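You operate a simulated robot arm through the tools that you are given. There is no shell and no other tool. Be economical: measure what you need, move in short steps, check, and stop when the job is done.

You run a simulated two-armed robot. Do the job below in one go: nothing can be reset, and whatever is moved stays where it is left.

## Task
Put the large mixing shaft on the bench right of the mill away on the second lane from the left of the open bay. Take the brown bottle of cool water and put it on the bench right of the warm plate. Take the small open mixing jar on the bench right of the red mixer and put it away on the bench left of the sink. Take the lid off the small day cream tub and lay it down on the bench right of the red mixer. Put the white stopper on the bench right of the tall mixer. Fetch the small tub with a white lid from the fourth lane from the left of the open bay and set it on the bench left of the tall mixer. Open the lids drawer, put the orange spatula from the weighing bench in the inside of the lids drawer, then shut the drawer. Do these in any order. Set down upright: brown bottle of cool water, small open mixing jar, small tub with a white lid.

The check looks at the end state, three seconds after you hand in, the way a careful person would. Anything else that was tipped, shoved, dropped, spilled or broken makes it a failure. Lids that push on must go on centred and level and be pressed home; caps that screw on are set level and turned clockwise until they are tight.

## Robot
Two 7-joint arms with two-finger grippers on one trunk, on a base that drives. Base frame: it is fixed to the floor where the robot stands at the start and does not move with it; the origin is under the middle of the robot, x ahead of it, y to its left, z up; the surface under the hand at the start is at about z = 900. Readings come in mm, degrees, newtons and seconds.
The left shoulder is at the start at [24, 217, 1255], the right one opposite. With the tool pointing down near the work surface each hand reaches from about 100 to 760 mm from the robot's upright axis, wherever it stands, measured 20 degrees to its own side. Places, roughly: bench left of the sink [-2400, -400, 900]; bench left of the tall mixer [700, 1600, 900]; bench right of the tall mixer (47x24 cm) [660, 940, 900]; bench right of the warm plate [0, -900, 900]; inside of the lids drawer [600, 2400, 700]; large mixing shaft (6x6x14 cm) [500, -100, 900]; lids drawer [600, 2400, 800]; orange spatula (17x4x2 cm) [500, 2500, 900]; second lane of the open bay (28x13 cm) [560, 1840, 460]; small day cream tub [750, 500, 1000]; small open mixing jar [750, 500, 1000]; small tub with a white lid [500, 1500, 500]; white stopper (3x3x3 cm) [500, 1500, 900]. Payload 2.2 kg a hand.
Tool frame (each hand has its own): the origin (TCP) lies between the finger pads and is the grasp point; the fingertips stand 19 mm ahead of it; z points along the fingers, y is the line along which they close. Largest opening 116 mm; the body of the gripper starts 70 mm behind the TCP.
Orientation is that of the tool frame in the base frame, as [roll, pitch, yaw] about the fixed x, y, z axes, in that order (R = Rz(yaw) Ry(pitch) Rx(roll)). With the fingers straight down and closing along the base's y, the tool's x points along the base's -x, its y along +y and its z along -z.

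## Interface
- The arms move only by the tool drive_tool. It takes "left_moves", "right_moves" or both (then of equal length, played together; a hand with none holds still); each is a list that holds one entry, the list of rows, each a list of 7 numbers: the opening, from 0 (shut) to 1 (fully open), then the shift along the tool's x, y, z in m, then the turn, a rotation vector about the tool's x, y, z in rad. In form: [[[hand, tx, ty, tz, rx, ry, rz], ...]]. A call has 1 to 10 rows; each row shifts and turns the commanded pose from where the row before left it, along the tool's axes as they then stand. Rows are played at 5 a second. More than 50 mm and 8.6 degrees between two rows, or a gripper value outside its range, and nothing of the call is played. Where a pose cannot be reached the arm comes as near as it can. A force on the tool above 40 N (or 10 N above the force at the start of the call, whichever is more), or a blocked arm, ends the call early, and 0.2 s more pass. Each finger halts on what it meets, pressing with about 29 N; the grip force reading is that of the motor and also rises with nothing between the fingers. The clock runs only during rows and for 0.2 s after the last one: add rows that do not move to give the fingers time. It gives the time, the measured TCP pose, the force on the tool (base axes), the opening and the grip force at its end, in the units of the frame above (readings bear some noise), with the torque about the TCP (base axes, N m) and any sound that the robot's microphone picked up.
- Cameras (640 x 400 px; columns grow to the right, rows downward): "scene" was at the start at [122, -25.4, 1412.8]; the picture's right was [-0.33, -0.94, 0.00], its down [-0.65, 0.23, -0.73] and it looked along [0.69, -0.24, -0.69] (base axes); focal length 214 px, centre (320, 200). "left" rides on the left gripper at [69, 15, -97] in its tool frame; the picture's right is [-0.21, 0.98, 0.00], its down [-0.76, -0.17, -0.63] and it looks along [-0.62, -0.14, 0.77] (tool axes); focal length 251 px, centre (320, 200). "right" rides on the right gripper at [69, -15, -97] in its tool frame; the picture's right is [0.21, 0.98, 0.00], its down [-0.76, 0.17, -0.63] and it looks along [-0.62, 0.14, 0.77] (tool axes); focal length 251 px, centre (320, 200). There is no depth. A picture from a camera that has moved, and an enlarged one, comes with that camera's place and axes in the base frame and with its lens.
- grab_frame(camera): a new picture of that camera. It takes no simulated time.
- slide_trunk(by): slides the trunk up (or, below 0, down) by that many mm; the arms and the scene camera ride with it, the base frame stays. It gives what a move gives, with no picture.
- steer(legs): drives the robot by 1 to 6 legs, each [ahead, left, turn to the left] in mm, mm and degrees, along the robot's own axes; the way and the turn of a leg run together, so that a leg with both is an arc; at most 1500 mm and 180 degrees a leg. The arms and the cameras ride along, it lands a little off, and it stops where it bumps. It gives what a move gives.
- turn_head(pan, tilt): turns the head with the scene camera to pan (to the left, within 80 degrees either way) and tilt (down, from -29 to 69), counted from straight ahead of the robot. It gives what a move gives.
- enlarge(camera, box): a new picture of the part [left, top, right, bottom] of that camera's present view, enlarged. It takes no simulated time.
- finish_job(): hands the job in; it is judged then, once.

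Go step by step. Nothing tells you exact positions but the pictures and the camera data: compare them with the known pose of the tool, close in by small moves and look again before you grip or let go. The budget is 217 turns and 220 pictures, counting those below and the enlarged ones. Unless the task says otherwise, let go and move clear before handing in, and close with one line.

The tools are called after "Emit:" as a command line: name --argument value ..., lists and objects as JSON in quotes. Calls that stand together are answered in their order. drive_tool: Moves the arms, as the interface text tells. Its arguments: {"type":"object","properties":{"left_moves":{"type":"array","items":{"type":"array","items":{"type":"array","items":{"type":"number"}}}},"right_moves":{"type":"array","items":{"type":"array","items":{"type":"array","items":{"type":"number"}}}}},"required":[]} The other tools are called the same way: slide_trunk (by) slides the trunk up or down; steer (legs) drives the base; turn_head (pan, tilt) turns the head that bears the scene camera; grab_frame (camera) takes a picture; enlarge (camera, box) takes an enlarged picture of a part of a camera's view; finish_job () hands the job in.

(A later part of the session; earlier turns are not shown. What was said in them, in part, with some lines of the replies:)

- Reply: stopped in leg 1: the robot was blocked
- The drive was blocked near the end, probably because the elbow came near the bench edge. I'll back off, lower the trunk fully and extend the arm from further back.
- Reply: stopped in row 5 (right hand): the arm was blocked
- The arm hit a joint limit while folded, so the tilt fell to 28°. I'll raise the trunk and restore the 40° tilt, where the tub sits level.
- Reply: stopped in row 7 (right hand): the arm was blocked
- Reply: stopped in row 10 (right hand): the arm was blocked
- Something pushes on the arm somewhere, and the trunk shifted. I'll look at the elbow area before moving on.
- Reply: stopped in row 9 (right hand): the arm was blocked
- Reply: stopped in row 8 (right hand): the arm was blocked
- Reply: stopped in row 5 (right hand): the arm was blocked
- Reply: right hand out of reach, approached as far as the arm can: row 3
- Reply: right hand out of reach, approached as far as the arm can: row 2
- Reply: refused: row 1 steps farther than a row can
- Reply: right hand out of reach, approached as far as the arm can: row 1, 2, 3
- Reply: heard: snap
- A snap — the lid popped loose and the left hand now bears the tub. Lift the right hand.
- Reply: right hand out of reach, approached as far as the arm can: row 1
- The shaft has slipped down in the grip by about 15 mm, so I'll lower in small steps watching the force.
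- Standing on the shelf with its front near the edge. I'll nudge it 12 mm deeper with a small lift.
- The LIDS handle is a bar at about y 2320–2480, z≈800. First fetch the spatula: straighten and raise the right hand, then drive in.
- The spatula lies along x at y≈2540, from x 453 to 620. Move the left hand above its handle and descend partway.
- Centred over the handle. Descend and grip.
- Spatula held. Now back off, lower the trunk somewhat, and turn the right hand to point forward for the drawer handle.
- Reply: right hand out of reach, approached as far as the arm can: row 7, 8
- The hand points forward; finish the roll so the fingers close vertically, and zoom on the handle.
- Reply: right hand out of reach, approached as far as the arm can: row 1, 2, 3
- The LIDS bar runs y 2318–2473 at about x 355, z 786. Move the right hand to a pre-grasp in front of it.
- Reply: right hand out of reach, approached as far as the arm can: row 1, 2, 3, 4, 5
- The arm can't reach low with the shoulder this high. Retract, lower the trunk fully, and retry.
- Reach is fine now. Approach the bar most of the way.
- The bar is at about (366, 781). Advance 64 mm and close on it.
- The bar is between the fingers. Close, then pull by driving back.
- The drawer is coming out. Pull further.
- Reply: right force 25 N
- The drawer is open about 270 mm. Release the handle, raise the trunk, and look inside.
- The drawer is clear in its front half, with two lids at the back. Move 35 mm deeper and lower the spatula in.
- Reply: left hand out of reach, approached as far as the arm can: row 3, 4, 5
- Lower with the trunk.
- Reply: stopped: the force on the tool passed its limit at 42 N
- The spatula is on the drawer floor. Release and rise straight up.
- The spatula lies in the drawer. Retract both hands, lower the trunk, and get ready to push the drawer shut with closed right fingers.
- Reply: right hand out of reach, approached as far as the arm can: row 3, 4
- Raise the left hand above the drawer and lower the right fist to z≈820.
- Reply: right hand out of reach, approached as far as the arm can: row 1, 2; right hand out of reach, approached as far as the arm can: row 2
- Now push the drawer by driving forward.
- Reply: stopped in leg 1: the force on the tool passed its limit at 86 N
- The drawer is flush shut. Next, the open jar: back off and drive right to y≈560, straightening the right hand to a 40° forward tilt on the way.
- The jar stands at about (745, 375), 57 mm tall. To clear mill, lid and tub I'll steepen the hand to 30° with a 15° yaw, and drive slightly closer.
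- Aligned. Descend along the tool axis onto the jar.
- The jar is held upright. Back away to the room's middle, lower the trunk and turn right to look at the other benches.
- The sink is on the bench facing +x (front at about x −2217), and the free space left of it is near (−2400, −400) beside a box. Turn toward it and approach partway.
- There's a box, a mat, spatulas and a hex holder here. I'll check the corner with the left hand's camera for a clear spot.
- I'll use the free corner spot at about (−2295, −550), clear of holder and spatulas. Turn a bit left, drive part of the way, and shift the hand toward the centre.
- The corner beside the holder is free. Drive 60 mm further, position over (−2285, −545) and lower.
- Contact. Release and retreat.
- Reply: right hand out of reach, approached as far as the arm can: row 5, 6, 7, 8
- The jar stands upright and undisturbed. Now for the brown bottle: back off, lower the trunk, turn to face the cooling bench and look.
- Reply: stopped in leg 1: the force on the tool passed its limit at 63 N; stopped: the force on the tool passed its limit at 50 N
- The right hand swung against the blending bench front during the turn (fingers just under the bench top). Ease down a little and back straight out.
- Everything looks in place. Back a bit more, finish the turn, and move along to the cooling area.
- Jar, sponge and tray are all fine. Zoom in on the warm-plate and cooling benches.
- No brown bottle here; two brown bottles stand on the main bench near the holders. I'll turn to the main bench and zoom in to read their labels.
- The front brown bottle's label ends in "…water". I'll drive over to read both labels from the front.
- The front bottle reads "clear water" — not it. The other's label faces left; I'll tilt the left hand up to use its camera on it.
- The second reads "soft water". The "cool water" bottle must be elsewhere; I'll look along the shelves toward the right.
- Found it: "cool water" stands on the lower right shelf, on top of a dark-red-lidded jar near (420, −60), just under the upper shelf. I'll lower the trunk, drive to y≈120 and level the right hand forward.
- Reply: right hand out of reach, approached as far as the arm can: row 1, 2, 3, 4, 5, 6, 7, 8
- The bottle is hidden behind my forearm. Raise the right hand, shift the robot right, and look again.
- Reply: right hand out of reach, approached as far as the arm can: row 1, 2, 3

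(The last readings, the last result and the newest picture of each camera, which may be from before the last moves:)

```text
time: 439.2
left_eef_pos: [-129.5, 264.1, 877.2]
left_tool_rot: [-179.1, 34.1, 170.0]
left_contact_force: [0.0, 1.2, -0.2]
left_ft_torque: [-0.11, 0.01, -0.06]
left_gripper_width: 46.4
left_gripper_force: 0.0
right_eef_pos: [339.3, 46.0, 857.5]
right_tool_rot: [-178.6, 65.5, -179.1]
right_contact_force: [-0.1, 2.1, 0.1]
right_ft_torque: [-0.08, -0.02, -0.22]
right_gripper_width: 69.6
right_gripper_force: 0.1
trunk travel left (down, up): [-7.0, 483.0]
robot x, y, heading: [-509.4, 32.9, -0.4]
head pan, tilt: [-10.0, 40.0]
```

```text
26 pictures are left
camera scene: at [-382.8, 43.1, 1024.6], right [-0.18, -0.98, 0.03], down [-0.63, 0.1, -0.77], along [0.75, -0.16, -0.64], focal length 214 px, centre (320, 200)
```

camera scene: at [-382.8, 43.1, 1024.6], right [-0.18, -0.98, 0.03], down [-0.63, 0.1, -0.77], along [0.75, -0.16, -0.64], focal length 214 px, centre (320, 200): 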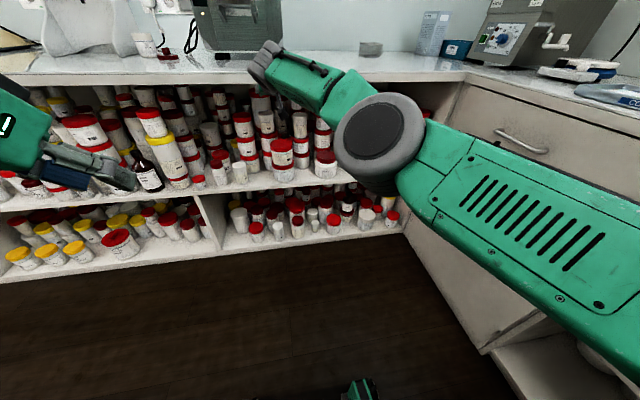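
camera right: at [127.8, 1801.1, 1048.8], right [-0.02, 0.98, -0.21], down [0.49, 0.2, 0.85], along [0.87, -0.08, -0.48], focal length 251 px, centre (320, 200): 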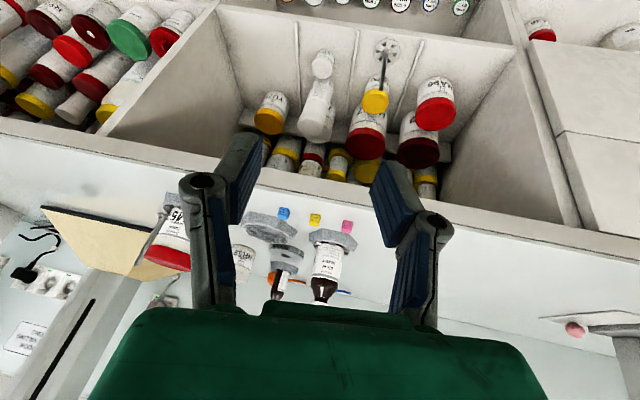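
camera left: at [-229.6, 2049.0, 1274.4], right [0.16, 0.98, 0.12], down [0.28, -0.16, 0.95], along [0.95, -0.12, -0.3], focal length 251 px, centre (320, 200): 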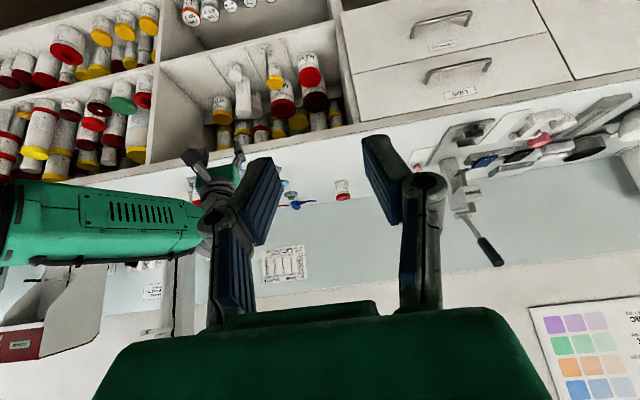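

Emit:
enlarge --camera "scene" --box '[290, 175, 410, 250]'

```text
5.33 times, centred on (350, 212) of scene
camera zoom: at [-382.8, 43.1, 1024.6], right [-0.18, -0.98, 0.03], down [-0.63, 0.1, -0.77], along [0.75, -0.16, -0.64], focal length 1144 px, centre (160, 133)
```

zoom: 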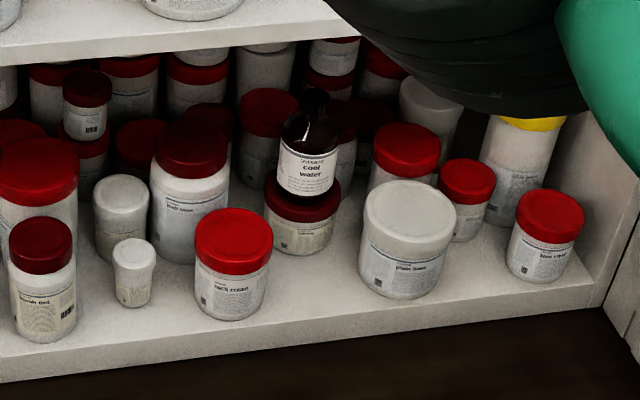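

Now clear: the bottle stands at about (556, −324), z 148–265, on a short jar, with a gap in front between two lower jars. I'll bring the right hand low and level in front, aligned with that gap.

Emit:
steer --legs '[[0, -140, 0]]'

Emit:
drive_tool --right_moves '[[[0.8, 0.0415, -0.0135, 0.0022, 0, 0, 0], [0.8, 0.0415, -0.0135, 0.0022, 0, 0, 0], [0.8, 0.0415, -0.0135, 0.0022, 0, 0, 0], [0.8, 0.0415, -0.0135, 0.0022, 0, 0, 0], [0.8, 0.0415, -0.0135, 0.0022, 0, 0, 0], [0.8, 0.0415, -0.0135, 0.0022, 0, 0, 0], [0.8, 0.0415, -0.0135, 0.0022, 0, 0, 0], [0.8, 0.0415, -0.0135, 0.0022, 0, 0, 0], [0.8, 0.0415, -0.0135, 0.0022, 0, 0, 0], [0.8, 0.0415, -0.0135, 0.0022, 0, 0, 0]]]'

Emit:
drive_tool --right_moves '[[[0.8, 0.0415, -0.0135, 0.0022, 0, 0, 0], [0.8, 0.0415, -0.0135, 0.0022, 0, 0, 0], [0.8, 0.0415, -0.0135, 0.0022, 0, 0, 0], [0.8, 0.0415, -0.0135, 0.0022, 0, 0, 0], [0.8, 0.0415, -0.0135, 0.0022, 0, 0, 0], [0.8, 0, 0, 0, 0, 0, 0], [0.8, 0, 0, 0, 0, 0, 0]]]'

Emit:
grab_frame --camera "right"

```text
time: 440.5
left_eef_pos: [-131.3, 103.2, 880.2]
left_tool_rot: [180.0, 34.0, 169.2]
left_contact_force: [0.0, 0.3, 0.3]
left_ft_torque: [-0.06, -0.01, -0.05]
left_gripper_width: 46.4
left_gripper_force: 0.0
right_eef_pos: [338.0, -115.0, 859.5]
right_tool_rot: [179.5, 65.5, 179.1]
right_contact_force: [0.7, 0.1, 0.1]
right_ft_torque: [-0.04, 0.01, -0.04]
right_gripper_width: 69.3
right_gripper_force: 0.0
trunk travel left (down, up): [-7.0, 483.0]
robot x, y, heading: [-507.4, -117.3, -0.4]
head pan, tilt: [-10.0, 40.0]
```

```text
time: 442.7
left_eef_pos: [-133.3, 96.4, 883.5]
left_tool_rot: [179.2, 34.0, 168.9]
left_contact_force: [0.9, 0.0, -0.3]
left_ft_torque: [0.0, -0.02, -0.01]
left_gripper_width: 46.5
left_gripper_force: 0.1
right_eef_pos: [292.6, -206.5, 460.8]
right_tool_rot: [178.2, 65.7, 178.0]
right_contact_force: [-0.5, 0.3, 0.8]
right_ft_torque: [0.02, 0.02, 0.0]
right_gripper_width: 92.8
right_gripper_force: 0.1
right hand out of reach, approached as far as the arm can: row 1, 2, 3, 4, 5, 6, 7, 8, 9
trunk travel left (down, up): [-7.0, 483.0]
robot x, y, heading: [-512.4, -112.4, -0.7]
head pan, tilt: [-10.0, 40.0]
```

```text
time: 444.3
left_eef_pos: [-134.2, 97.6, 883.4]
left_tool_rot: [179.2, 34.1, 168.9]
left_contact_force: [0.2, 0.0, 0.2]
left_ft_torque: [-0.02, 0.03, 0.04]
left_gripper_width: 46.5
left_gripper_force: 0.0
right_eef_pos: [243.3, -293.6, 350.7]
right_tool_rot: [178.4, 65.7, 177.7]
right_contact_force: [-0.6, -0.3, -0.3]
right_ft_torque: [0.0, 0.03, 0.03]
right_gripper_width: 92.7
right_gripper_force: 0.1
right hand out of reach, approached as far as the arm can: row 2, 3, 4, 5
trunk travel left (down, up): [-7.0, 483.0]
robot x, y, heading: [-510.7, -117.8, -0.8]
head pan, tilt: [-10.0, 40.0]
```

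```text
24 pictures are left
camera right: at [127.4, -306.9, 328.2], right [-0.08, 0.98, -0.18], down [-0.26, 0.16, 0.95], along [0.96, 0.12, 0.25], focal length 251 px, centre (320, 200)
```

right: 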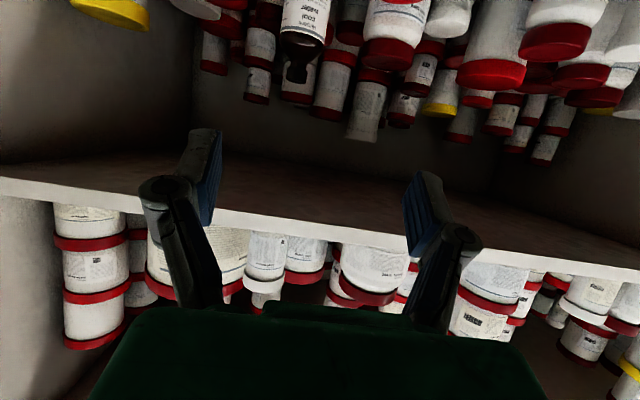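

The bottle is confirmed at (556, −326). The arm is near-straight; I'll retract and bend it first, then lower.

Emit:
drive_tool --right_moves '[[[0.8, -0.02, 0, -0.0397, 0, 0, 0], [0.8, -0.02, 0, -0.0397, 0, 0, 0], [0.8, -0.02, 0, -0.0397, 0, 0, 0], [0.8, -0.02, 0, -0.0397, 0, 0, 0], [0.8, 0, 0, 0, 0, 0, 0]]]'

Emit:
drive_tool --right_moves '[[[0.8, 0.0385, 0, 0.018, 0, 0, 0], [0.8, 0.0385, 0, 0.018, 0, 0, 0], [0.8, 0.0385, 0, 0.018, 0, 0, 0], [0.8, 0.0385, 0, 0.018, 0, 0, 0], [0.8, 0.0385, 0, 0.018, 0, 0, 0], [0.8, 0, 0, 0, 0, 0, 0]]]'

```text
time: 445.5
left_eef_pos: [-132.8, 96.2, 884.2]
left_tool_rot: [179.2, 34.0, 168.9]
left_contact_force: [-1.1, -0.7, -0.2]
left_ft_torque: [0.01, 0.02, 0.0]
left_gripper_width: 46.3
left_gripper_force: 0.0
right_eef_pos: [266.3, -263.1, 392.8]
right_tool_rot: [178.3, 65.7, 177.9]
right_contact_force: [-0.3, -0.6, 0.8]
right_ft_torque: [0.02, 0.02, -0.02]
right_gripper_width: 92.6
right_gripper_force: 0.0
right hand out of reach, approached as far as the arm can: row 1, 2, 3, 4
trunk travel left (down, up): [-7.0, 483.0]
robot x, y, heading: [-507.2, -116.5, -0.5]
head pan, tilt: [-10.0, 40.0]
```

```text
time: 446.9
left_eef_pos: [-133.2, 96.7, 883.7]
left_tool_rot: [179.2, 34.1, 169.0]
left_contact_force: [-0.2, 0.2, -0.2]
left_ft_torque: [0.02, 0.0, 0.01]
left_gripper_width: 46.5
left_gripper_force: 0.0
right_eef_pos: [263.2, -272.9, 383.3]
right_tool_rot: [178.0, 65.7, 177.9]
right_contact_force: [-0.1, -0.9, -0.3]
right_ft_torque: [-0.04, 0.0, 0.01]
right_gripper_width: 92.5
right_gripper_force: 0.0
right hand out of reach, approached as far as the arm can: row 1, 2, 3, 4, 5
trunk travel left (down, up): [-7.0, 483.0]
robot x, y, heading: [-511.2, -115.6, -0.7]
head pan, tilt: [-10.0, 40.0]
```

The wrist limits how level the hand can be when low. I'll steepen the tilt to about 53° and see where it settles.

Emit:
drive_tool --right_moves '[[[0.8, 0, 0, 0, 0, 0.11, 0], [0.8, 0, 0, 0, 0, 0.11, 0], [0.8, 0, 0, 0, 0, 0, 0], [0.8, 0, 0, 0, 0, 0, 0], [0.8, 0, 0, 0, 0, 0, 0]]]'

```text
time: 448.1
left_eef_pos: [-133.6, 97.0, 885.4]
left_tool_rot: [179.2, 34.0, 169.0]
left_contact_force: [-0.2, 0.3, 0.6]
left_ft_torque: [-0.01, -0.01, -0.02]
left_gripper_width: 46.3
left_gripper_force: 0.0
right_eef_pos: [265.5, -274.5, 381.7]
right_tool_rot: [179.3, 55.8, 178.4]
right_contact_force: [-0.1, -0.2, -0.2]
right_ft_torque: [0.0, -0.01, -0.02]
right_gripper_width: 92.8
right_gripper_force: 0.1
trunk travel left (down, up): [-7.0, 483.0]
robot x, y, heading: [-512.0, -112.2, -0.6]
head pan, tilt: [-10.0, 40.0]
```

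Emit:
drive_tool --right_moves '[[[0.8, 0.0372, -0.0083, -0.0043, 0, 0, 0], [0.8, 0.0372, -0.0083, -0.0043, 0, 0, 0], [0.8, 0.0372, -0.0083, -0.0043, 0, 0, 0], [0.8, 0.0372, -0.0083, -0.0043, 0, 0, 0], [0.8, 0.0372, -0.0083, -0.0043, 0, 0, 0], [0.8, 0.0372, -0.0083, -0.0043, 0, 0, 0], [0.8, 0, 0, 0, 0, 0, 0]]]'

```text
time: 449.7
left_eef_pos: [-133.9, 96.4, 883.5]
left_tool_rot: [179.2, 33.9, 169.0]
left_contact_force: [0.3, -0.3, 0.4]
left_ft_torque: [-0.03, 0.01, 0.05]
left_gripper_width: 46.3
left_gripper_force: 0.1
right_eef_pos: [122.5, -317.0, 207.1]
right_tool_rot: [178.8, 53.0, 178.5]
right_contact_force: [-0.5, -0.2, 0.6]
right_ft_torque: [-0.03, -0.01, -0.01]
right_gripper_width: 92.7
right_gripper_force: 0.2
right hand out of reach, approached as far as the arm can: row 1, 2, 3
trunk travel left (down, up): [-7.0, 483.0]
robot x, y, heading: [-509.6, -115.3, -0.8]
head pan, tilt: [-10.0, 40.0]
```

Excellent: TCP (122, −317, 207). Drive straight forward toward the bottle, pausing to check.

Emit:
steer --legs '[[310, 0, 0.4]]'

Emit:
grab_frame --camera "right"

```text
time: 451.8
left_eef_pos: [175.1, 98.4, 883.7]
left_tool_rot: [179.2, 33.9, 169.3]
left_contact_force: [0.4, 0.8, 0.4]
left_ft_torque: [0.02, 0.02, 0.01]
left_gripper_width: 46.3
left_gripper_force: 0.1
right_eef_pos: [433.1, -313.4, 206.5]
right_tool_rot: [178.8, 53.0, 179.1]
right_contact_force: [0.1, -0.1, -0.2]
right_ft_torque: [-0.02, 0.0, 0.0]
right_gripper_width: 92.9
right_gripper_force: 0.0
trunk travel left (down, up): [-7.0, 483.0]
robot x, y, heading: [-203.0, -115.0, -0.1]
head pan, tilt: [-10.0, 40.0]
```

```text
23 pictures are left
camera right: at [315.5, -327.8, 208.9], right [-0.13, 0.98, -0.16], down [-0.05, 0.15, 0.99], along [0.99, 0.14, 0.03], focal length 251 px, centre (320, 200)
```

right: 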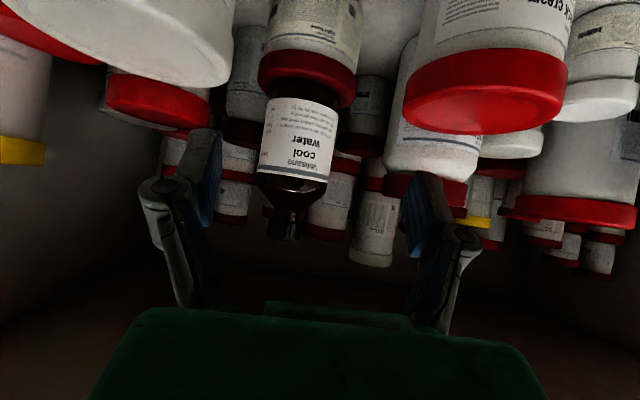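

The bottle's centred near y −325. Shift the hand 11 mm right, then drive in.

Emit:
drive_tool --right_moves '[[[0.85, 0, -0.0055, 0, 0, 0, 0], [0.85, 0, -0.0055, 0, 0, 0, 0], [0.85, 0, 0, 0, 0, 0, 0]]]'

Emit:
steer --legs '[[85, 0, 0]]'

Emit:
grab_frame --camera "right"

```text
time: 452.6
left_eef_pos: [171.7, 97.8, 884.4]
left_tool_rot: [179.2, 34.2, 169.4]
left_contact_force: [0.6, 0.4, -0.9]
left_ft_torque: [-0.01, 0.02, 0.0]
left_gripper_width: 46.3
left_gripper_force: 0.0
right_eef_pos: [436.5, -324.4, 206.6]
right_tool_rot: [178.7, 53.2, 179.0]
right_contact_force: [0.5, -0.7, -0.5]
right_ft_torque: [0.0, 0.01, -0.02]
right_gripper_width: 98.7
right_gripper_force: 0.0
trunk travel left (down, up): [-7.0, 483.0]
robot x, y, heading: [-202.1, -117.0, -0.0]
head pan, tilt: [-10.0, 40.0]
```

```text
time: 453.7
left_eef_pos: [256.2, 98.0, 884.1]
left_tool_rot: [179.2, 34.1, 169.4]
left_contact_force: [-0.2, -0.5, 0.0]
left_ft_torque: [-0.02, 0.01, -0.04]
left_gripper_width: 46.6
left_gripper_force: 0.0
right_eef_pos: [521.6, -324.5, 205.3]
right_tool_rot: [178.8, 53.1, 179.0]
right_contact_force: [-0.7, -0.3, 0.8]
right_ft_torque: [-0.02, -0.04, 0.02]
right_gripper_width: 98.3
right_gripper_force: 0.0
trunk travel left (down, up): [-7.0, 483.0]
robot x, y, heading: [-116.3, -114.8, -0.0]
head pan, tilt: [-10.0, 40.0]
```

```text
22 pictures are left
camera right: at [401.5, -338.7, 208.1], right [-0.13, 0.98, -0.16], down [-0.05, 0.15, 0.99], along [0.99, 0.13, 0.03], focal length 251 px, centre (320, 200)
```

right: 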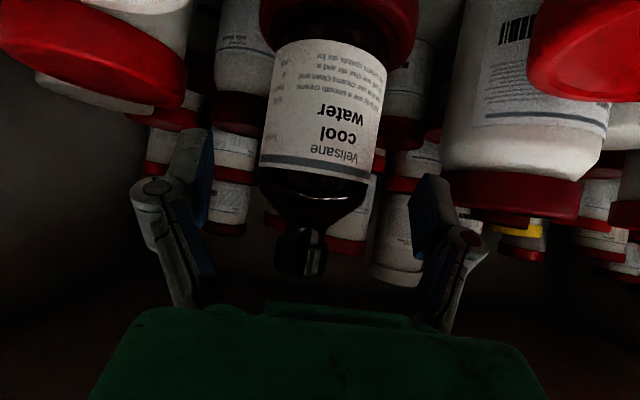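

The body is slightly further and the fingers sit at the shoulder; advance 22 mm and lower 25 mm before gripping.

Emit:
steer --legs '[[23, 0, 0]]'

Emit:
drive_tool --right_moves '[[[0.85, 0.01, -0.001, 0.0075, 0, 0, 0], [0.85, 0.01, 0, 0.0075, 0, 0, 0], [0.85, 0, 0, 0, 0, 0, 0], [0.85, 0, 0, 0, 0, 0, 0]]]'

Emit:
grab_frame --camera "right"

```text
time: 454.5
left_eef_pos: [278.4, 98.9, 884.5]
left_tool_rot: [179.2, 34.2, 169.4]
left_contact_force: [-0.7, -1.1, -0.6]
left_ft_torque: [0.03, -0.01, -0.01]
left_gripper_width: 46.5
left_gripper_force: 0.1
right_eef_pos: [544.0, -324.0, 205.4]
right_tool_rot: [178.7, 53.3, 179.0]
right_contact_force: [0.1, -0.5, -0.1]
right_ft_torque: [-0.03, 0.01, 0.02]
right_gripper_width: 98.8
right_gripper_force: 0.0
trunk travel left (down, up): [-7.0, 483.0]
robot x, y, heading: [-94.9, -117.2, 0.2]
head pan, tilt: [-10.0, 40.0]
```

```text
time: 455.5
left_eef_pos: [275.7, 97.5, 887.0]
left_tool_rot: [179.0, 34.3, 169.3]
left_contact_force: [-0.4, 0.3, 0.0]
left_ft_torque: [0.02, -0.01, -0.03]
left_gripper_width: 46.4
left_gripper_force: 0.1
right_eef_pos: [534.0, -328.7, 198.9]
right_tool_rot: [178.6, 53.4, 178.9]
right_contact_force: [0.0, 0.0, 0.6]
right_ft_torque: [0.01, 0.01, 0.0]
right_gripper_width: 98.8
right_gripper_force: 0.0
right hand out of reach, approached as far as the arm can: row 1, 2
trunk travel left (down, up): [-7.0, 483.0]
robot x, y, heading: [-93.5, -115.7, -0.0]
head pan, tilt: [-10.0, 40.0]
```

```text
21 pictures are left
camera right: at [415.6, -342.7, 200.2], right [-0.13, 0.98, -0.16], down [-0.06, 0.15, 0.99], along [0.99, 0.13, 0.04], focal length 251 px, centre (320, 200)
```

right: 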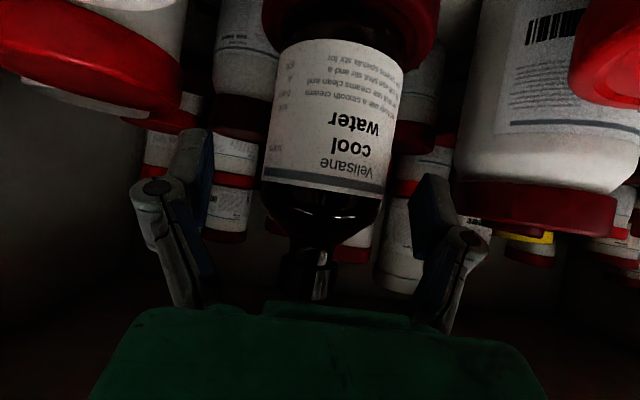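

The arm is at full stretch; lower while retracting a bit, then drive in the rest.

Emit:
drive_tool --right_moves '[[[0.85, 0.0205, 0.002, -0.0065, 0, 0, 0], [0.85, 0.0205, 0.002, -0.0065, 0, 0, 0], [0.85, 0, 0, 0, 0, 0, 0]]]'

Emit:
steer --legs '[[42, 0, 0]]'

Emit:
grab_frame --camera "right"

```text
time: 456.3
left_eef_pos: [276.2, 97.8, 884.5]
left_tool_rot: [179.1, 34.4, 169.3]
left_contact_force: [-1.6, -0.5, 0.5]
left_ft_torque: [-0.01, 0.01, 0.0]
left_gripper_width: 46.5
left_gripper_force: 0.0
right_eef_pos: [499.0, -323.6, 172.2]
right_tool_rot: [178.7, 53.5, 178.9]
right_contact_force: [0.6, 0.3, 0.8]
right_ft_torque: [-0.04, 0.0, 0.03]
right_gripper_width: 98.4
right_gripper_force: 0.1
trunk travel left (down, up): [-7.0, 483.0]
robot x, y, heading: [-92.7, -114.5, -0.2]
head pan, tilt: [-10.0, 40.0]
```

```text
time: 457.2
left_eef_pos: [318.7, 97.8, 885.6]
left_tool_rot: [179.1, 34.3, 169.4]
left_contact_force: [-0.2, 0.0, 0.1]
left_ft_torque: [-0.03, 0.03, -0.02]
left_gripper_width: 46.2
left_gripper_force: 0.0
right_eef_pos: [541.3, -324.0, 172.6]
right_tool_rot: [178.7, 53.4, 178.8]
right_contact_force: [-0.5, 0.0, 0.2]
right_ft_torque: [-0.01, -0.04, 0.01]
right_gripper_width: 98.8
right_gripper_force: 0.0
trunk travel left (down, up): [-7.0, 483.0]
robot x, y, heading: [-50.6, -117.9, -0.1]
head pan, tilt: [-10.0, 40.0]
```

```text
20 pictures are left
camera right: at [422.2, -338.5, 173.8], right [-0.13, 0.98, -0.16], down [-0.06, 0.15, 0.99], along [0.99, 0.13, 0.04], focal length 251 px, centre (320, 200)
```

right: 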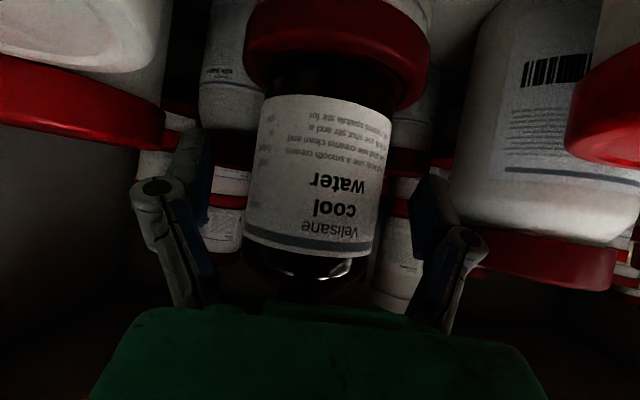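

Fingers are at the label's middle. Close, then lift slightly.

Emit:
drive_tool --right_moves '[[[0.6, 0, 0, 0, 0, 0, 0], [0.4, 0, 0, 0, 0, 0, 0], [0.4, 0, 0, 0, 0, 0, 0], [0.4, 0, 0, 0, 0, 0, 0], [0.4, 0, 0, 0, 0, 0, 0]]]'

Emit:
slide_trunk --by 25

Emit:
grab_frame --camera "right"

```text
time: 458.4
left_eef_pos: [315.9, 97.0, 885.9]
left_tool_rot: [178.9, 34.3, 169.4]
left_contact_force: [-0.2, 0.1, 0.8]
left_ft_torque: [0.01, 0.03, -0.03]
left_gripper_width: 46.3
left_gripper_force: 0.1
right_eef_pos: [541.8, -324.9, 172.7]
right_tool_rot: [178.8, 53.6, 179.0]
right_contact_force: [1.0, -1.2, 0.1]
right_ft_torque: [-0.26, -0.01, -0.02]
right_gripper_width: 63.8
right_gripper_force: 29.0
trunk travel left (down, up): [-7.0, 483.0]
robot x, y, heading: [-53.0, -112.9, -0.1]
head pan, tilt: [-10.0, 40.0]
```

```text
time: 459.1
left_eef_pos: [317.7, 98.0, 910.8]
left_tool_rot: [179.1, 34.3, 169.3]
left_contact_force: [0.7, -0.1, 0.2]
left_ft_torque: [-0.03, -0.03, -0.03]
left_gripper_width: 46.5
left_gripper_force: 0.0
right_eef_pos: [541.4, -324.0, 197.6]
right_tool_rot: [178.8, 53.6, 178.7]
right_contact_force: [0.3, 0.5, -4.2]
right_ft_torque: [0.0, 0.03, 0.0]
right_gripper_width: 63.6
right_gripper_force: 29.2
trunk travel left (down, up): [-32.0, 458.0]
robot x, y, heading: [-51.9, -116.9, -0.1]
head pan, tilt: [-10.0, 40.0]
```

```text
19 pictures are left
camera right: at [422.2, -338.4, 198.7], right [-0.13, 0.98, -0.16], down [-0.06, 0.15, 0.99], along [0.99, 0.13, 0.04], focal length 251 px, centre (320, 200)
```

right: 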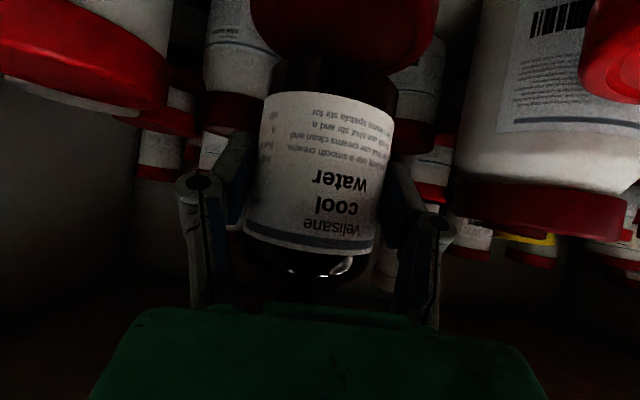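

The bottle is lifted. Raise 25 mm more to clear the front jars, then back out straight.

Emit:
slide_trunk --by 25

Emit:
steer --legs '[[-400, 0, 0]]'

Emit:
grab_frame --camera "right"

```text
time: 459.8
left_eef_pos: [318.1, 97.0, 937.2]
left_tool_rot: [179.0, 34.4, 169.3]
left_contact_force: [0.8, -0.4, -0.2]
left_ft_torque: [-0.03, 0.0, -0.01]
left_gripper_width: 46.4
left_gripper_force: 0.2
right_eef_pos: [540.5, -323.3, 221.4]
right_tool_rot: [178.7, 53.5, 178.8]
right_contact_force: [0.4, 0.0, -4.6]
right_ft_torque: [0.02, 0.06, 0.04]
right_gripper_width: 63.4
right_gripper_force: 29.1
trunk travel left (down, up): [-57.0, 433.0]
robot x, y, heading: [-53.0, -115.7, -0.4]
head pan, tilt: [-10.0, 40.0]
```

```text
time: 462.3
left_eef_pos: [-88.2, 97.2, 936.4]
left_tool_rot: [179.0, 34.4, 169.2]
left_contact_force: [-0.2, -1.2, -0.2]
left_ft_torque: [-0.03, -0.01, 0.01]
left_gripper_width: 46.3
left_gripper_force: 0.1
right_eef_pos: [137.1, -323.0, 224.0]
right_tool_rot: [178.6, 53.6, 178.8]
right_contact_force: [0.4, -0.1, -4.7]
right_ft_torque: [0.0, 0.03, 0.01]
right_gripper_width: 63.7
right_gripper_force: 29.7
trunk travel left (down, up): [-57.0, 433.0]
robot x, y, heading: [-458.9, -115.9, -0.1]
head pan, tilt: [-10.0, 40.0]
```

```text
18 pictures are left
camera right: at [18.4, -338.0, 224.2], right [-0.12, 0.98, -0.16], down [-0.06, 0.15, 0.99], along [0.99, 0.13, 0.04], focal length 251 px, centre (320, 200)
```

right: 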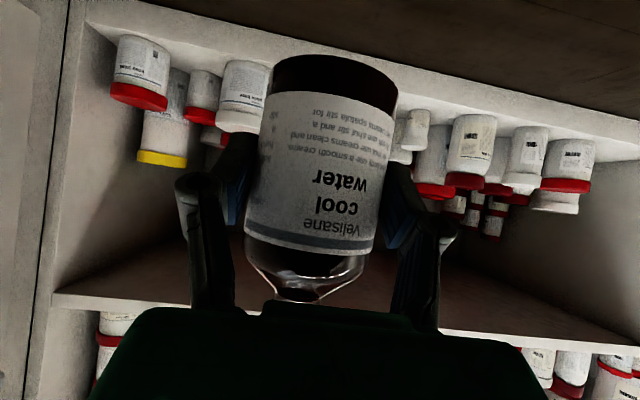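

The cool-water bottle is out upright, and the other jars are undisturbed. Now with trunk low: move to open floor, turn right to face the warm-plate bench, and shift toward it.

Emit:
steer --legs '[[0, 370, 0], [0, 0, -90], [0, 470, 0]]'

Emit:
slide_trunk --by 300

Emit:
drive_tool --right_moves '[[[0.4, -0.034, 0, -0.025, 0, 0, 0], [0.4, -0.034, 0, -0.025, 0, 0, 0], [0.4, -0.034, 0, -0.025, 0, 0, 0], [0.4, -0.034, 0, -0.025, 0, 0, 0], [0.4, -0.034, 0, -0.025, 0, 0, 0], [0.4, -0.034, 0, -0.025, 0, 0, 0], [0.4, -0.034, 0, -0.025, 0, 0, 0], [0.4, -0.034, 0, -0.025, 0, 0, 0], [0.4, -0.034, 0, -0.025, 0, 0, 0], [0.4, 0, 0, 0, 0, 0, 0]]]'

Emit:
grab_frame --camera "right"

```text
time: 470.9
left_eef_pos: [223.8, -117.9, 936.3]
left_tool_rot: [178.8, 34.2, 79.3]
left_contact_force: [0.0, 0.7, 0.3]
left_ft_torque: [0.01, -0.03, 0.0]
left_gripper_width: 46.6
left_gripper_force: 0.1
right_eef_pos: [-193.8, -344.1, 222.8]
right_tool_rot: [178.3, 53.6, 88.5]
right_contact_force: [0.1, 0.4, -4.1]
right_ft_torque: [0.05, -0.02, 0.02]
right_gripper_width: 63.7
right_gripper_force: 28.4
trunk travel left (down, up): [-57.0, 433.0]
robot x, y, heading: [15.7, 249.7, -89.8]
head pan, tilt: [-10.0, 40.0]
```

```text
time: 473.9
left_eef_pos: [228.5, -115.7, 1233.4]
left_tool_rot: [179.3, 34.0, 79.5]
left_contact_force: [-0.5, 0.1, -0.1]
left_ft_torque: [0.01, 0.01, 0.01]
left_gripper_width: 46.3
left_gripper_force: 0.1
right_eef_pos: [-192.5, -344.7, 523.0]
right_tool_rot: [178.7, 53.7, 88.9]
right_contact_force: [0.6, 0.1, -4.3]
right_ft_torque: [0.06, -0.02, 0.02]
right_gripper_width: 63.6
right_gripper_force: 29.2
trunk travel left (down, up): [-357.0, 133.0]
robot x, y, heading: [19.6, 252.8, -90.2]
head pan, tilt: [-10.0, 40.0]
```

```text
time: 476.1
left_eef_pos: [228.8, -117.0, 1232.3]
left_tool_rot: [179.3, 33.8, 79.5]
left_contact_force: [0.2, -0.5, 0.0]
left_ft_torque: [0.02, 0.01, 0.02]
left_gripper_width: 46.7
left_gripper_force: 0.1
right_eef_pos: [-161.9, -531.1, 725.7]
right_tool_rot: [178.6, 53.9, 88.7]
right_contact_force: [-0.3, 0.7, -5.5]
right_ft_torque: [0.09, 0.0, 0.0]
right_gripper_width: 63.9
right_gripper_force: 28.9
right hand out of reach, approached as far as the arm can: row 1, 2, 3, 4, 5, 6, 7, 8, 9
trunk travel left (down, up): [-357.0, 133.0]
robot x, y, heading: [15.3, 249.6, -90.0]
head pan, tilt: [-10.0, 40.0]
```

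```text
17 pictures are left
camera right: at [-176.6, -411.9, 727.3], right [0.98, 0.12, -0.16], down [0.15, 0.06, 0.99], along [0.13, -0.99, 0.04], focal length 251 px, centre (320, 200)
```

right: 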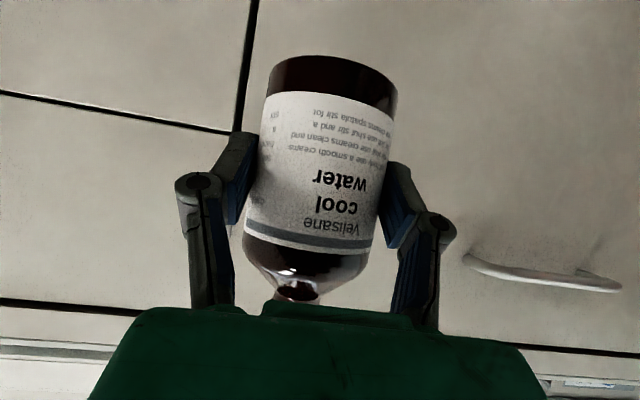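

The bottle's near the cabinet front, so back up before raising it further.

Emit:
steer --legs '[[-250, 0, 0]]'

Emit:
drive_tool --right_moves '[[[0.4, -0.034, 0, -0.025, 0, 0, 0], [0.4, -0.034, 0, -0.025, 0, 0, 0], [0.4, -0.034, 0, -0.025, 0, 0, 0], [0.4, -0.034, 0, -0.025, 0, 0, 0], [0.4, -0.034, 0, -0.025, 0, 0, 0], [0.4, -0.034, 0, -0.025, 0, 0, 0], [0.4, -0.034, 0, -0.025, 0, 0, 0], [0.4, -0.034, 0, -0.025, 0, 0, 0], [0.4, 0, 0, 0, 0, 0, 0]]]'

Emit:
turn_head --pan 0 --tilt 30

Emit:
grab_frame --camera "scene"

```text
time: 477.9
left_eef_pos: [228.1, 129.4, 1232.1]
left_tool_rot: [179.4, 33.8, 79.3]
left_contact_force: [-0.1, -0.7, -0.4]
left_ft_torque: [-0.02, 0.0, 0.0]
left_gripper_width: 46.5
left_gripper_force: 0.1
right_eef_pos: [-164.1, -284.2, 727.2]
right_tool_rot: [178.7, 53.9, 88.8]
right_contact_force: [0.4, -1.1, -4.8]
right_ft_torque: [0.07, -0.01, 0.05]
right_gripper_width: 63.8
right_gripper_force: 28.9
trunk travel left (down, up): [-357.0, 133.0]
robot x, y, heading: [13.9, 497.8, -90.3]
head pan, tilt: [-10.0, 40.0]
```

```text
time: 479.9
left_eef_pos: [227.6, 133.8, 1229.6]
left_tool_rot: [179.2, 33.3, 79.3]
left_contact_force: [0.6, -0.4, -0.6]
left_ft_torque: [0.03, 0.02, -0.02]
left_gripper_width: 46.6
left_gripper_force: 0.0
right_eef_pos: [-148.0, -381.9, 1028.0]
right_tool_rot: [178.8, 53.8, 88.7]
right_contact_force: [-0.4, -0.1, -4.2]
right_ft_torque: [0.08, -0.01, 0.0]
right_gripper_width: 63.5
right_gripper_force: 28.7
right hand out of reach, approached as far as the arm can: row 1, 2, 3, 4, 5, 6, 7, 8
trunk travel left (down, up): [-357.0, 133.0]
robot x, y, heading: [15.3, 495.5, -90.1]
head pan, tilt: [-10.0, 40.0]
```

```text
time: 480.6
left_eef_pos: [228.2, 134.7, 1230.1]
left_tool_rot: [179.3, 33.3, 79.4]
left_contact_force: [0.8, 0.7, -0.1]
left_ft_torque: [-0.03, 0.02, -0.02]
left_gripper_width: 46.3
left_gripper_force: 0.0
right_eef_pos: [-149.7, -382.3, 1029.3]
right_tool_rot: [178.7, 53.9, 88.8]
right_contact_force: [-0.1, -0.1, -5.2]
right_ft_torque: [0.07, -0.04, 0.02]
right_gripper_width: 63.6
right_gripper_force: 29.3
trunk travel left (down, up): [-357.0, 133.0]
robot x, y, heading: [16.1, 498.5, -90.1]
head pan, tilt: [0.0, 30.0]
```

```text
16 pictures are left
camera scene: at [17.4, 362.0, 1389.7], right [-1.0, 0.0, 0.0], down [0.0, 0.5, -0.86], along [0.0, -0.86, -0.5], focal length 214 px, centre (320, 200)
```

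scene: 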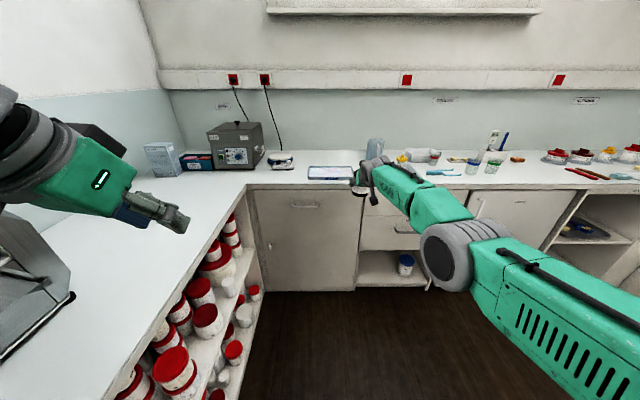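

Emit:
enlarge --camera "scene" --box '[255, 130, 385, 195]'

```text
4.92 times, centred on (320, 162) of scene
camera zoom: at [17.4, 362.0, 1389.7], right [-1.0, 0.0, 0.0], down [0.0, 0.5, -0.86], along [0.0, -0.86, -0.5], focal length 1056 px, centre (320, 385)
```

zoom: 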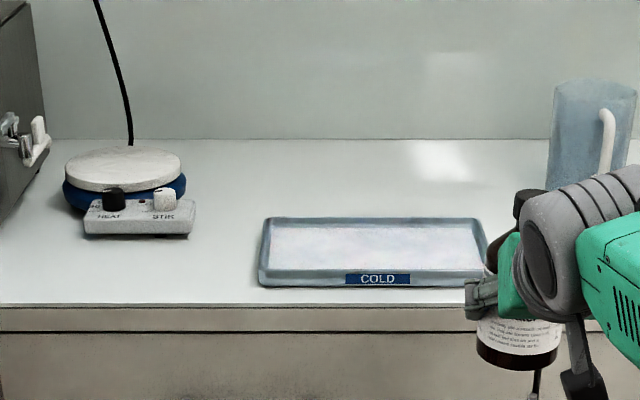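

The area behind the COLD tray (y −902 to −1238), right beside the warm plate, is free. Shift the hand left 110 mm and drive forward.

Emit:
drive_tool --right_moves '[[[0.4, 0, 0.037, 0, 0, 0, 0], [0.4, 0, 0.037, 0, 0, 0, 0], [0.4, 0, 0.037, 0, 0, 0, 0], [0.4, 0, 0, 0, 0, 0, 0]]]'

Emit:
steer --legs '[[450, 0, 0]]'

Emit:
grab_frame --camera "right"

```text
time: 481.6
left_eef_pos: [226.0, 133.9, 1231.6]
left_tool_rot: [179.2, 33.3, 79.3]
left_contact_force: [-0.3, 0.4, -0.4]
left_ft_torque: [0.01, -0.01, -0.02]
left_gripper_width: 46.4
left_gripper_force: 0.0
right_eef_pos: [-78.1, -366.0, 1026.9]
right_tool_rot: [178.6, 53.9, 88.6]
right_contact_force: [-0.9, -0.9, -3.4]
right_ft_torque: [0.06, -0.03, 0.02]
right_gripper_width: 63.4
right_gripper_force: 29.0
right hand out of reach, approached as far as the arm can: row 1, 2, 3
trunk travel left (down, up): [-357.0, 133.0]
robot x, y, heading: [17.7, 497.4, -90.3]
head pan, tilt: [0.0, 30.0]
```

```text
time: 484.3
left_eef_pos: [223.7, -316.7, 1231.8]
left_tool_rot: [179.2, 33.3, 79.3]
left_contact_force: [-0.3, 0.1, -0.1]
left_ft_torque: [0.04, 0.03, -0.02]
left_gripper_width: 46.3
left_gripper_force: 0.0
right_eef_pos: [-80.4, -816.2, 1028.1]
right_tool_rot: [178.6, 53.9, 88.6]
right_contact_force: [-0.6, 0.9, -4.7]
right_ft_torque: [0.06, 0.0, 0.04]
right_gripper_width: 63.6
right_gripper_force: 29.2
trunk travel left (down, up): [-357.0, 133.0]
robot x, y, heading: [14.5, 46.5, -90.4]
head pan, tilt: [0.0, 30.0]
```

```text
14 pictures are left
camera right: at [-94.9, -696.9, 1029.2], right [0.98, 0.12, -0.16], down [0.15, 0.07, 0.99], along [0.13, -0.99, 0.05], focal length 251 px, centre (320, 200)
```

right: 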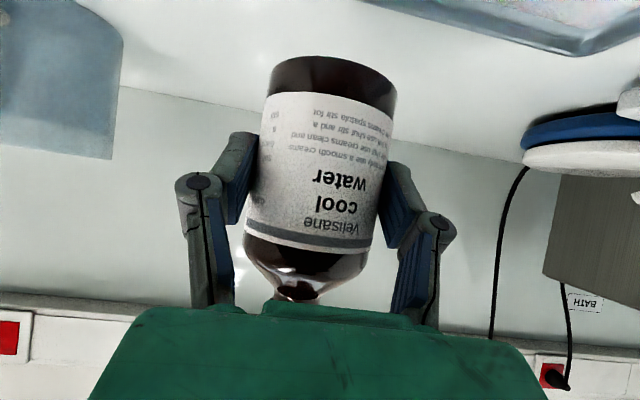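

Emit:
steer --legs '[[195, 40, 0]]'

Emit:
drive_tool --right_moves '[[[0.4, 0, 0, 0, 0, 0, 0], [0.4, 0, 0, 0, 0, 0, 0], [0.4, 0, 0, 0, 0, 0, 0], [0.4, 0, 0, 0, 0, 0, 0], [0.4, 0, 0, 0, 0, 0, 0], [0.4, 0, 0, 0, 0, 0, 0], [0.4, 0, 0, 0, 0, 0, 0], [0.4, 0, 0, 0, 0, 0, 0]]]'

Emit:
enlarge --camera "scene" --box '[225, 100, 425, 240]'

```text
time: 485.9
left_eef_pos: [263.8, -506.3, 1229.7]
left_tool_rot: [179.2, 33.2, 79.3]
left_contact_force: [-0.2, -0.2, 0.2]
left_ft_torque: [-0.01, 0.0, 0.0]
left_gripper_width: 46.3
left_gripper_force: 0.1
right_eef_pos: [-42.9, -1009.8, 1025.9]
right_tool_rot: [179.0, 53.4, 88.8]
right_contact_force: [0.5, -0.5, -4.2]
right_ft_torque: [0.09, -0.03, 0.0]
right_gripper_width: 63.8
right_gripper_force: 29.2
trunk travel left (down, up): [-357.0, 133.0]
robot x, y, heading: [53.0, -146.9, -90.1]
head pan, tilt: [0.0, 30.0]
```

```text
time: 487.7
left_eef_pos: [264.2, -502.6, 1227.1]
left_tool_rot: [179.4, 32.6, 79.5]
left_contact_force: [-0.6, -0.1, -0.1]
left_ft_torque: [-0.01, -0.01, -0.04]
left_gripper_width: 46.4
left_gripper_force: 0.0
right_eef_pos: [-42.7, -1005.2, 1012.6]
right_tool_rot: [179.9, 51.9, 89.3]
right_contact_force: [-0.6, 0.1, -5.1]
right_ft_torque: [0.07, -0.02, -0.02]
right_gripper_width: 63.6
right_gripper_force: 29.2
trunk travel left (down, up): [-357.0, 133.0]
robot x, y, heading: [49.5, -150.1, -90.2]
head pan, tilt: [0.0, 30.0]
```

```text
2.86 times, centred on (325, 170) of scene
camera zoom: at [55.3, -283.2, 1389.7], right [-1.0, 0.0, 0.0], down [0.0, 0.5, -0.86], along [0.0, -0.86, -0.5], focal length 613 px, centre (306, 286)
```

zoom: 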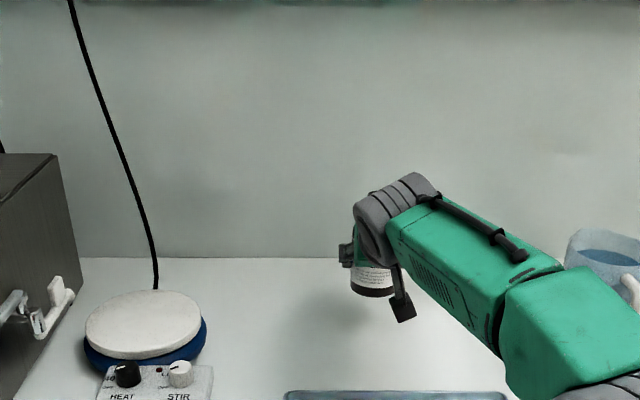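

The bottle hangs over bare bench at (−43, −1005). Lower with the trunk in steps.

Emit:
slide_trunk --by -38

Emit:
slide_trunk --by -7

Emit:
enlarge --camera "right" --box '[220, 20, 440, 160]'

```text
time: 488.6
left_eef_pos: [264.3, -501.8, 1189.1]
left_tool_rot: [179.4, 32.6, 79.4]
left_contact_force: [0.4, -0.9, -0.2]
left_ft_torque: [0.02, -0.01, 0.0]
left_gripper_width: 46.3
left_gripper_force: 0.1
right_eef_pos: [-42.8, -1004.0, 975.5]
right_tool_rot: [179.9, 52.0, 89.4]
right_contact_force: [0.0, 0.1, -4.3]
right_ft_torque: [0.07, 0.02, 0.01]
right_gripper_width: 63.5
right_gripper_force: 29.0
trunk travel left (down, up): [-319.0, 171.0]
robot x, y, heading: [53.1, -145.4, -90.1]
head pan, tilt: [0.0, 30.0]
```

```text
time: 489.1
left_eef_pos: [263.7, -502.1, 1181.1]
left_tool_rot: [179.4, 32.7, 79.4]
left_contact_force: [-0.4, 0.0, 0.1]
left_ft_torque: [0.02, 0.03, 0.0]
left_gripper_width: 46.5
left_gripper_force: 0.0
right_eef_pos: [-43.1, -1004.9, 968.8]
right_tool_rot: [179.8, 52.0, 89.3]
right_contact_force: [0.3, 0.8, -5.2]
right_ft_torque: [0.07, -0.02, 0.0]
right_gripper_width: 63.6
right_gripper_force: 29.0
trunk travel left (down, up): [-312.0, 178.0]
robot x, y, heading: [53.8, -147.3, -90.1]
head pan, tilt: [0.0, 30.0]
```

```text
2.86 times, centred on (330, 90) of right
camera zoom: at [-57.1, -885.9, 973.0], right [0.98, 0.12, -0.17], down [0.17, 0.03, 0.99], along [0.13, -0.99, 0.01], focal length 718 px, centre (291, 514)
```

zoom: 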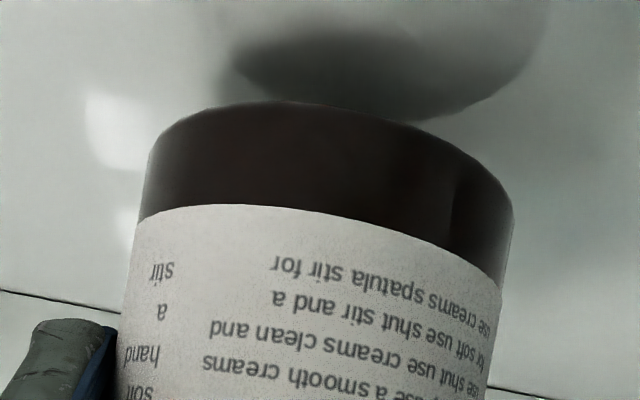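

Emit:
slide_trunk --by -6

Emit:
slide_trunk --by -4

```text
time: 489.7
left_eef_pos: [263.5, -503.1, 1176.4]
left_tool_rot: [179.5, 32.7, 79.5]
left_contact_force: [-1.2, 0.0, 0.5]
left_ft_torque: [0.03, 0.0, 0.02]
left_gripper_width: 46.3
left_gripper_force: 0.1
right_eef_pos: [-42.4, -1006.0, 962.8]
right_tool_rot: [179.9, 52.0, 89.3]
right_contact_force: [-0.2, 0.5, -5.6]
right_ft_torque: [0.09, 0.0, 0.02]
right_gripper_width: 63.7
right_gripper_force: 28.7
trunk travel left (down, up): [-306.0, 184.0]
robot x, y, heading: [50.8, -149.8, -90.0]
head pan, tilt: [0.0, 30.0]
```

```text
time: 490.2
left_eef_pos: [264.7, -503.7, 1172.0]
left_tool_rot: [179.4, 32.7, 79.5]
left_contact_force: [-0.3, 0.6, 0.0]
left_ft_torque: [-0.02, -0.02, -0.01]
left_gripper_width: 46.5
left_gripper_force: 0.2
right_eef_pos: [-41.8, -1005.2, 957.5]
right_tool_rot: [179.9, 52.0, 89.2]
right_contact_force: [0.0, 0.4, -4.2]
right_ft_torque: [0.08, 0.0, -0.02]
right_gripper_width: 63.4
right_gripper_force: 28.9
trunk travel left (down, up): [-302.0, 188.0]
robot x, y, heading: [52.0, -145.2, -90.2]
head pan, tilt: [0.0, 30.0]
```

Emit:
slide_trunk --by -4

Emit:
slide_trunk --by -3

Emit:
enlarge --camera "right" --box '[220, 20, 440, 160]'

```text
time: 490.7
left_eef_pos: [264.5, -503.5, 1167.7]
left_tool_rot: [179.4, 32.7, 79.4]
left_contact_force: [0.0, -0.9, 0.6]
left_ft_torque: [0.04, 0.0, -0.01]
left_gripper_width: 46.5
left_gripper_force: 0.1
right_eef_pos: [-42.4, -1004.2, 955.4]
right_tool_rot: [179.7, 52.0, 89.3]
right_contact_force: [0.4, -1.0, -5.4]
right_ft_torque: [0.09, -0.01, 0.0]
right_gripper_width: 63.3
right_gripper_force: 28.9
trunk travel left (down, up): [-298.0, 192.0]
robot x, y, heading: [53.6, -146.1, -90.4]
head pan, tilt: [0.0, 30.0]
```

```text
time: 491.2
left_eef_pos: [264.2, -501.8, 1165.2]
left_tool_rot: [179.4, 32.7, 79.4]
left_contact_force: [-0.4, -0.4, 0.3]
left_ft_torque: [0.01, -0.02, 0.0]
left_gripper_width: 46.4
left_gripper_force: 0.1
right_eef_pos: [-43.3, -1005.1, 953.3]
right_tool_rot: [179.8, 52.3, 89.3]
right_contact_force: [-1.1, 0.7, -1.7]
right_ft_torque: [-0.03, 0.01, 0.02]
right_gripper_width: 63.7
right_gripper_force: 29.1
trunk travel left (down, up): [-295.0, 195.0]
robot x, y, heading: [50.3, -147.5, -90.3]
head pan, tilt: [0.0, 30.0]
```

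```text
2.86 times, centred on (330, 90) of right
camera zoom: at [-57.1, -885.9, 957.8], right [0.98, 0.12, -0.17], down [0.16, 0.04, 0.99], along [0.13, -0.99, 0.01], focal length 718 px, centre (291, 514)
```

zoom: 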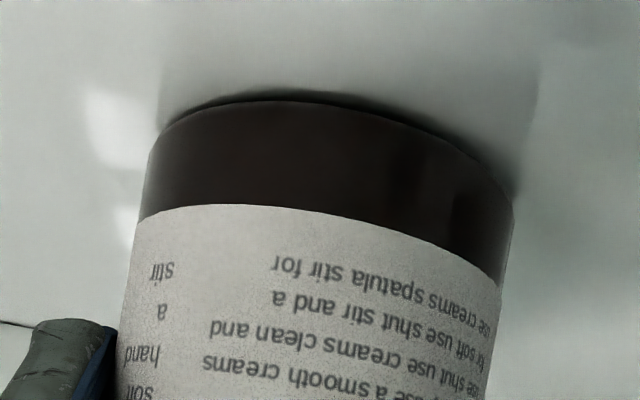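

Touching. One more small lowering, then release gently and retreat upward and back.

Emit:
slide_trunk --by -2

Emit:
drive_tool --right_moves '[[[0.58, 0, 0, 0, 0, 0, 0], [0.65, 0, 0, 0, 0, 0, 0], [0.78, 0, 0, 0, 0, 0, 0], [0.82, 0, 0, 0, 0, 0, 0], [0.82, 0, 0, 0, 0, 0, 0]]]'

Emit:
grab_frame --camera "right"

```text
time: 491.8
left_eef_pos: [263.4, -502.5, 1164.6]
left_tool_rot: [179.3, 32.8, 79.4]
left_contact_force: [0.0, 0.4, 0.3]
left_ft_torque: [0.03, 0.0, -0.02]
left_gripper_width: 46.5
left_gripper_force: 0.1
right_eef_pos: [-44.6, -1004.2, 953.7]
right_tool_rot: [179.7, 52.4, 89.2]
right_contact_force: [-1.8, -0.4, 2.2]
right_ft_torque: [-0.23, 0.12, -0.03]
right_gripper_width: 63.7
right_gripper_force: 28.6
trunk travel left (down, up): [-293.0, 197.0]
robot x, y, heading: [50.8, -151.7, -90.4]
head pan, tilt: [0.0, 30.0]
```

```text
time: 493.0
left_eef_pos: [264.1, -502.1, 1164.1]
left_tool_rot: [179.3, 32.8, 79.4]
left_contact_force: [-0.3, -0.5, -0.3]
left_ft_torque: [-0.03, 0.02, 0.02]
left_gripper_width: 46.6
left_gripper_force: 0.1
right_eef_pos: [-43.0, -1005.4, 952.3]
right_tool_rot: [179.8, 52.3, 89.2]
right_contact_force: [0.2, 0.3, 0.4]
right_ft_torque: [-0.01, -0.05, -0.03]
right_gripper_width: 95.0
right_gripper_force: 0.0
trunk travel left (down, up): [-293.0, 197.0]
robot x, y, heading: [51.9, -150.6, -90.2]
head pan, tilt: [0.0, 30.0]
```

```text
10 pictures are left
camera right: at [-56.8, -885.7, 956.1], right [0.98, 0.12, -0.17], down [0.16, 0.04, 0.99], along [0.13, -0.99, 0.02], focal length 251 px, centre (320, 200)
```

right: 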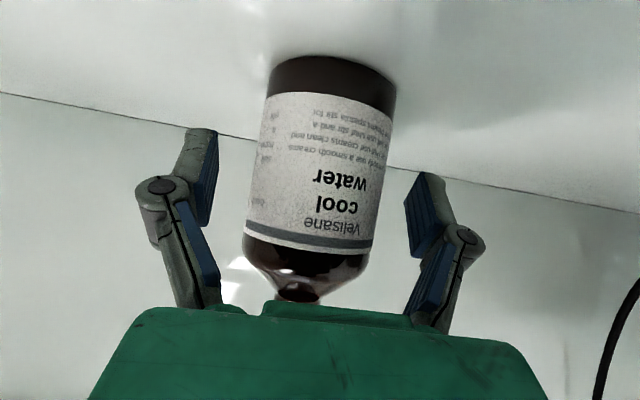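

Bottle stands free. Drive straight back to clear it.

Emit:
steer --legs '[[-350, 0, 0]]'

Emit:
grab_frame --camera "right"

Emit:
enlarge --camera "scene" --box '[240, 120, 420, 230]'

```text
time: 495.2
left_eef_pos: [265.3, -155.2, 1163.3]
left_tool_rot: [179.4, 32.7, 79.0]
left_contact_force: [0.1, 0.4, -1.0]
left_ft_torque: [0.0, -0.02, -0.04]
left_gripper_width: 46.1
left_gripper_force: 0.0
right_eef_pos: [-44.0, -654.9, 950.8]
right_tool_rot: [179.8, 52.2, 89.0]
right_contact_force: [-0.2, -0.7, 0.0]
right_ft_torque: [-0.01, -0.02, 0.0]
right_gripper_width: 95.2
right_gripper_force: 0.1
trunk travel left (down, up): [-293.0, 197.0]
robot x, y, heading: [51.5, 204.1, -90.5]
head pan, tilt: [0.0, 30.0]
```

```text
9 pictures are left
camera right: at [-58.3, -535.3, 955.4], right [0.98, 0.12, -0.17], down [0.16, 0.03, 0.99], along [0.12, -0.99, 0.01], focal length 251 px, centre (320, 200)
```

right: 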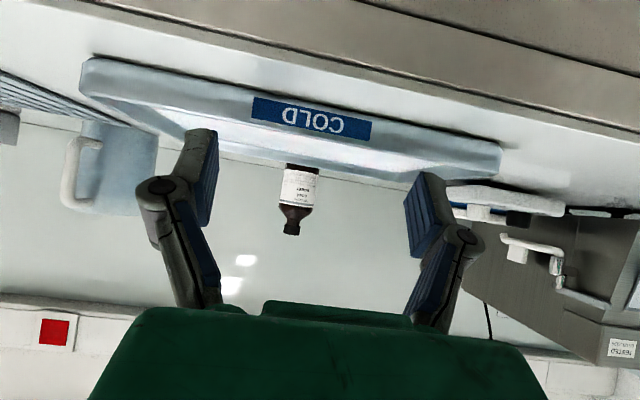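

```text
3.56 times, centred on (330, 175) of scene
camera zoom: at [56.7, 67.8, 1325.9], right [-1.0, 0.01, 0.0], down [0.0, 0.5, -0.86], along [-0.01, -0.86, -0.5], focal length 763 px, centre (284, 289)
```

zoom: 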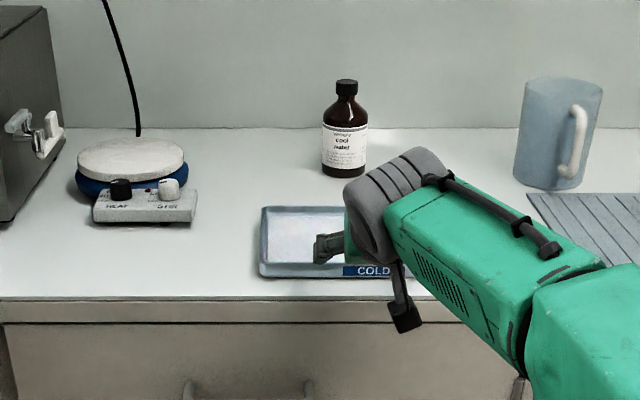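

The bottle stands upright right of the warm plate. Back off fully, then hand in.

Emit:
steer --legs '[[-250, 0, 0]]'

Emit:
finish_job

```text
time: 497.1
left_eef_pos: [266.6, 99.7, 1161.4]
left_tool_rot: [179.4, 32.5, 79.2]
left_contact_force: [0.8, 0.5, 0.3]
left_ft_torque: [-0.03, 0.04, 0.0]
left_gripper_width: 46.2
left_gripper_force: 0.1
right_eef_pos: [-44.9, -400.6, 938.2]
right_tool_rot: [-179.5, 50.7, 89.4]
right_contact_force: [-0.1, 0.5, -0.3]
right_ft_torque: [-0.03, -0.01, 0.01]
right_gripper_width: 95.1
right_gripper_force: 0.1
trunk travel left (down, up): [-293.0, 197.0]
robot x, y, heading: [56.3, 451.6, -90.2]
head pan, tilt: [0.0, 30.0]
```

```text
The job is handed in.
```

All seven tasks are done and the job is handed in: the shaft, bottle, jar, lid, stopper and tub are at their places, the spatula is in the shut lids drawer, and nothing I could see was tipped or knocked over, though the hands brushed the mill and hit a bench front once each.
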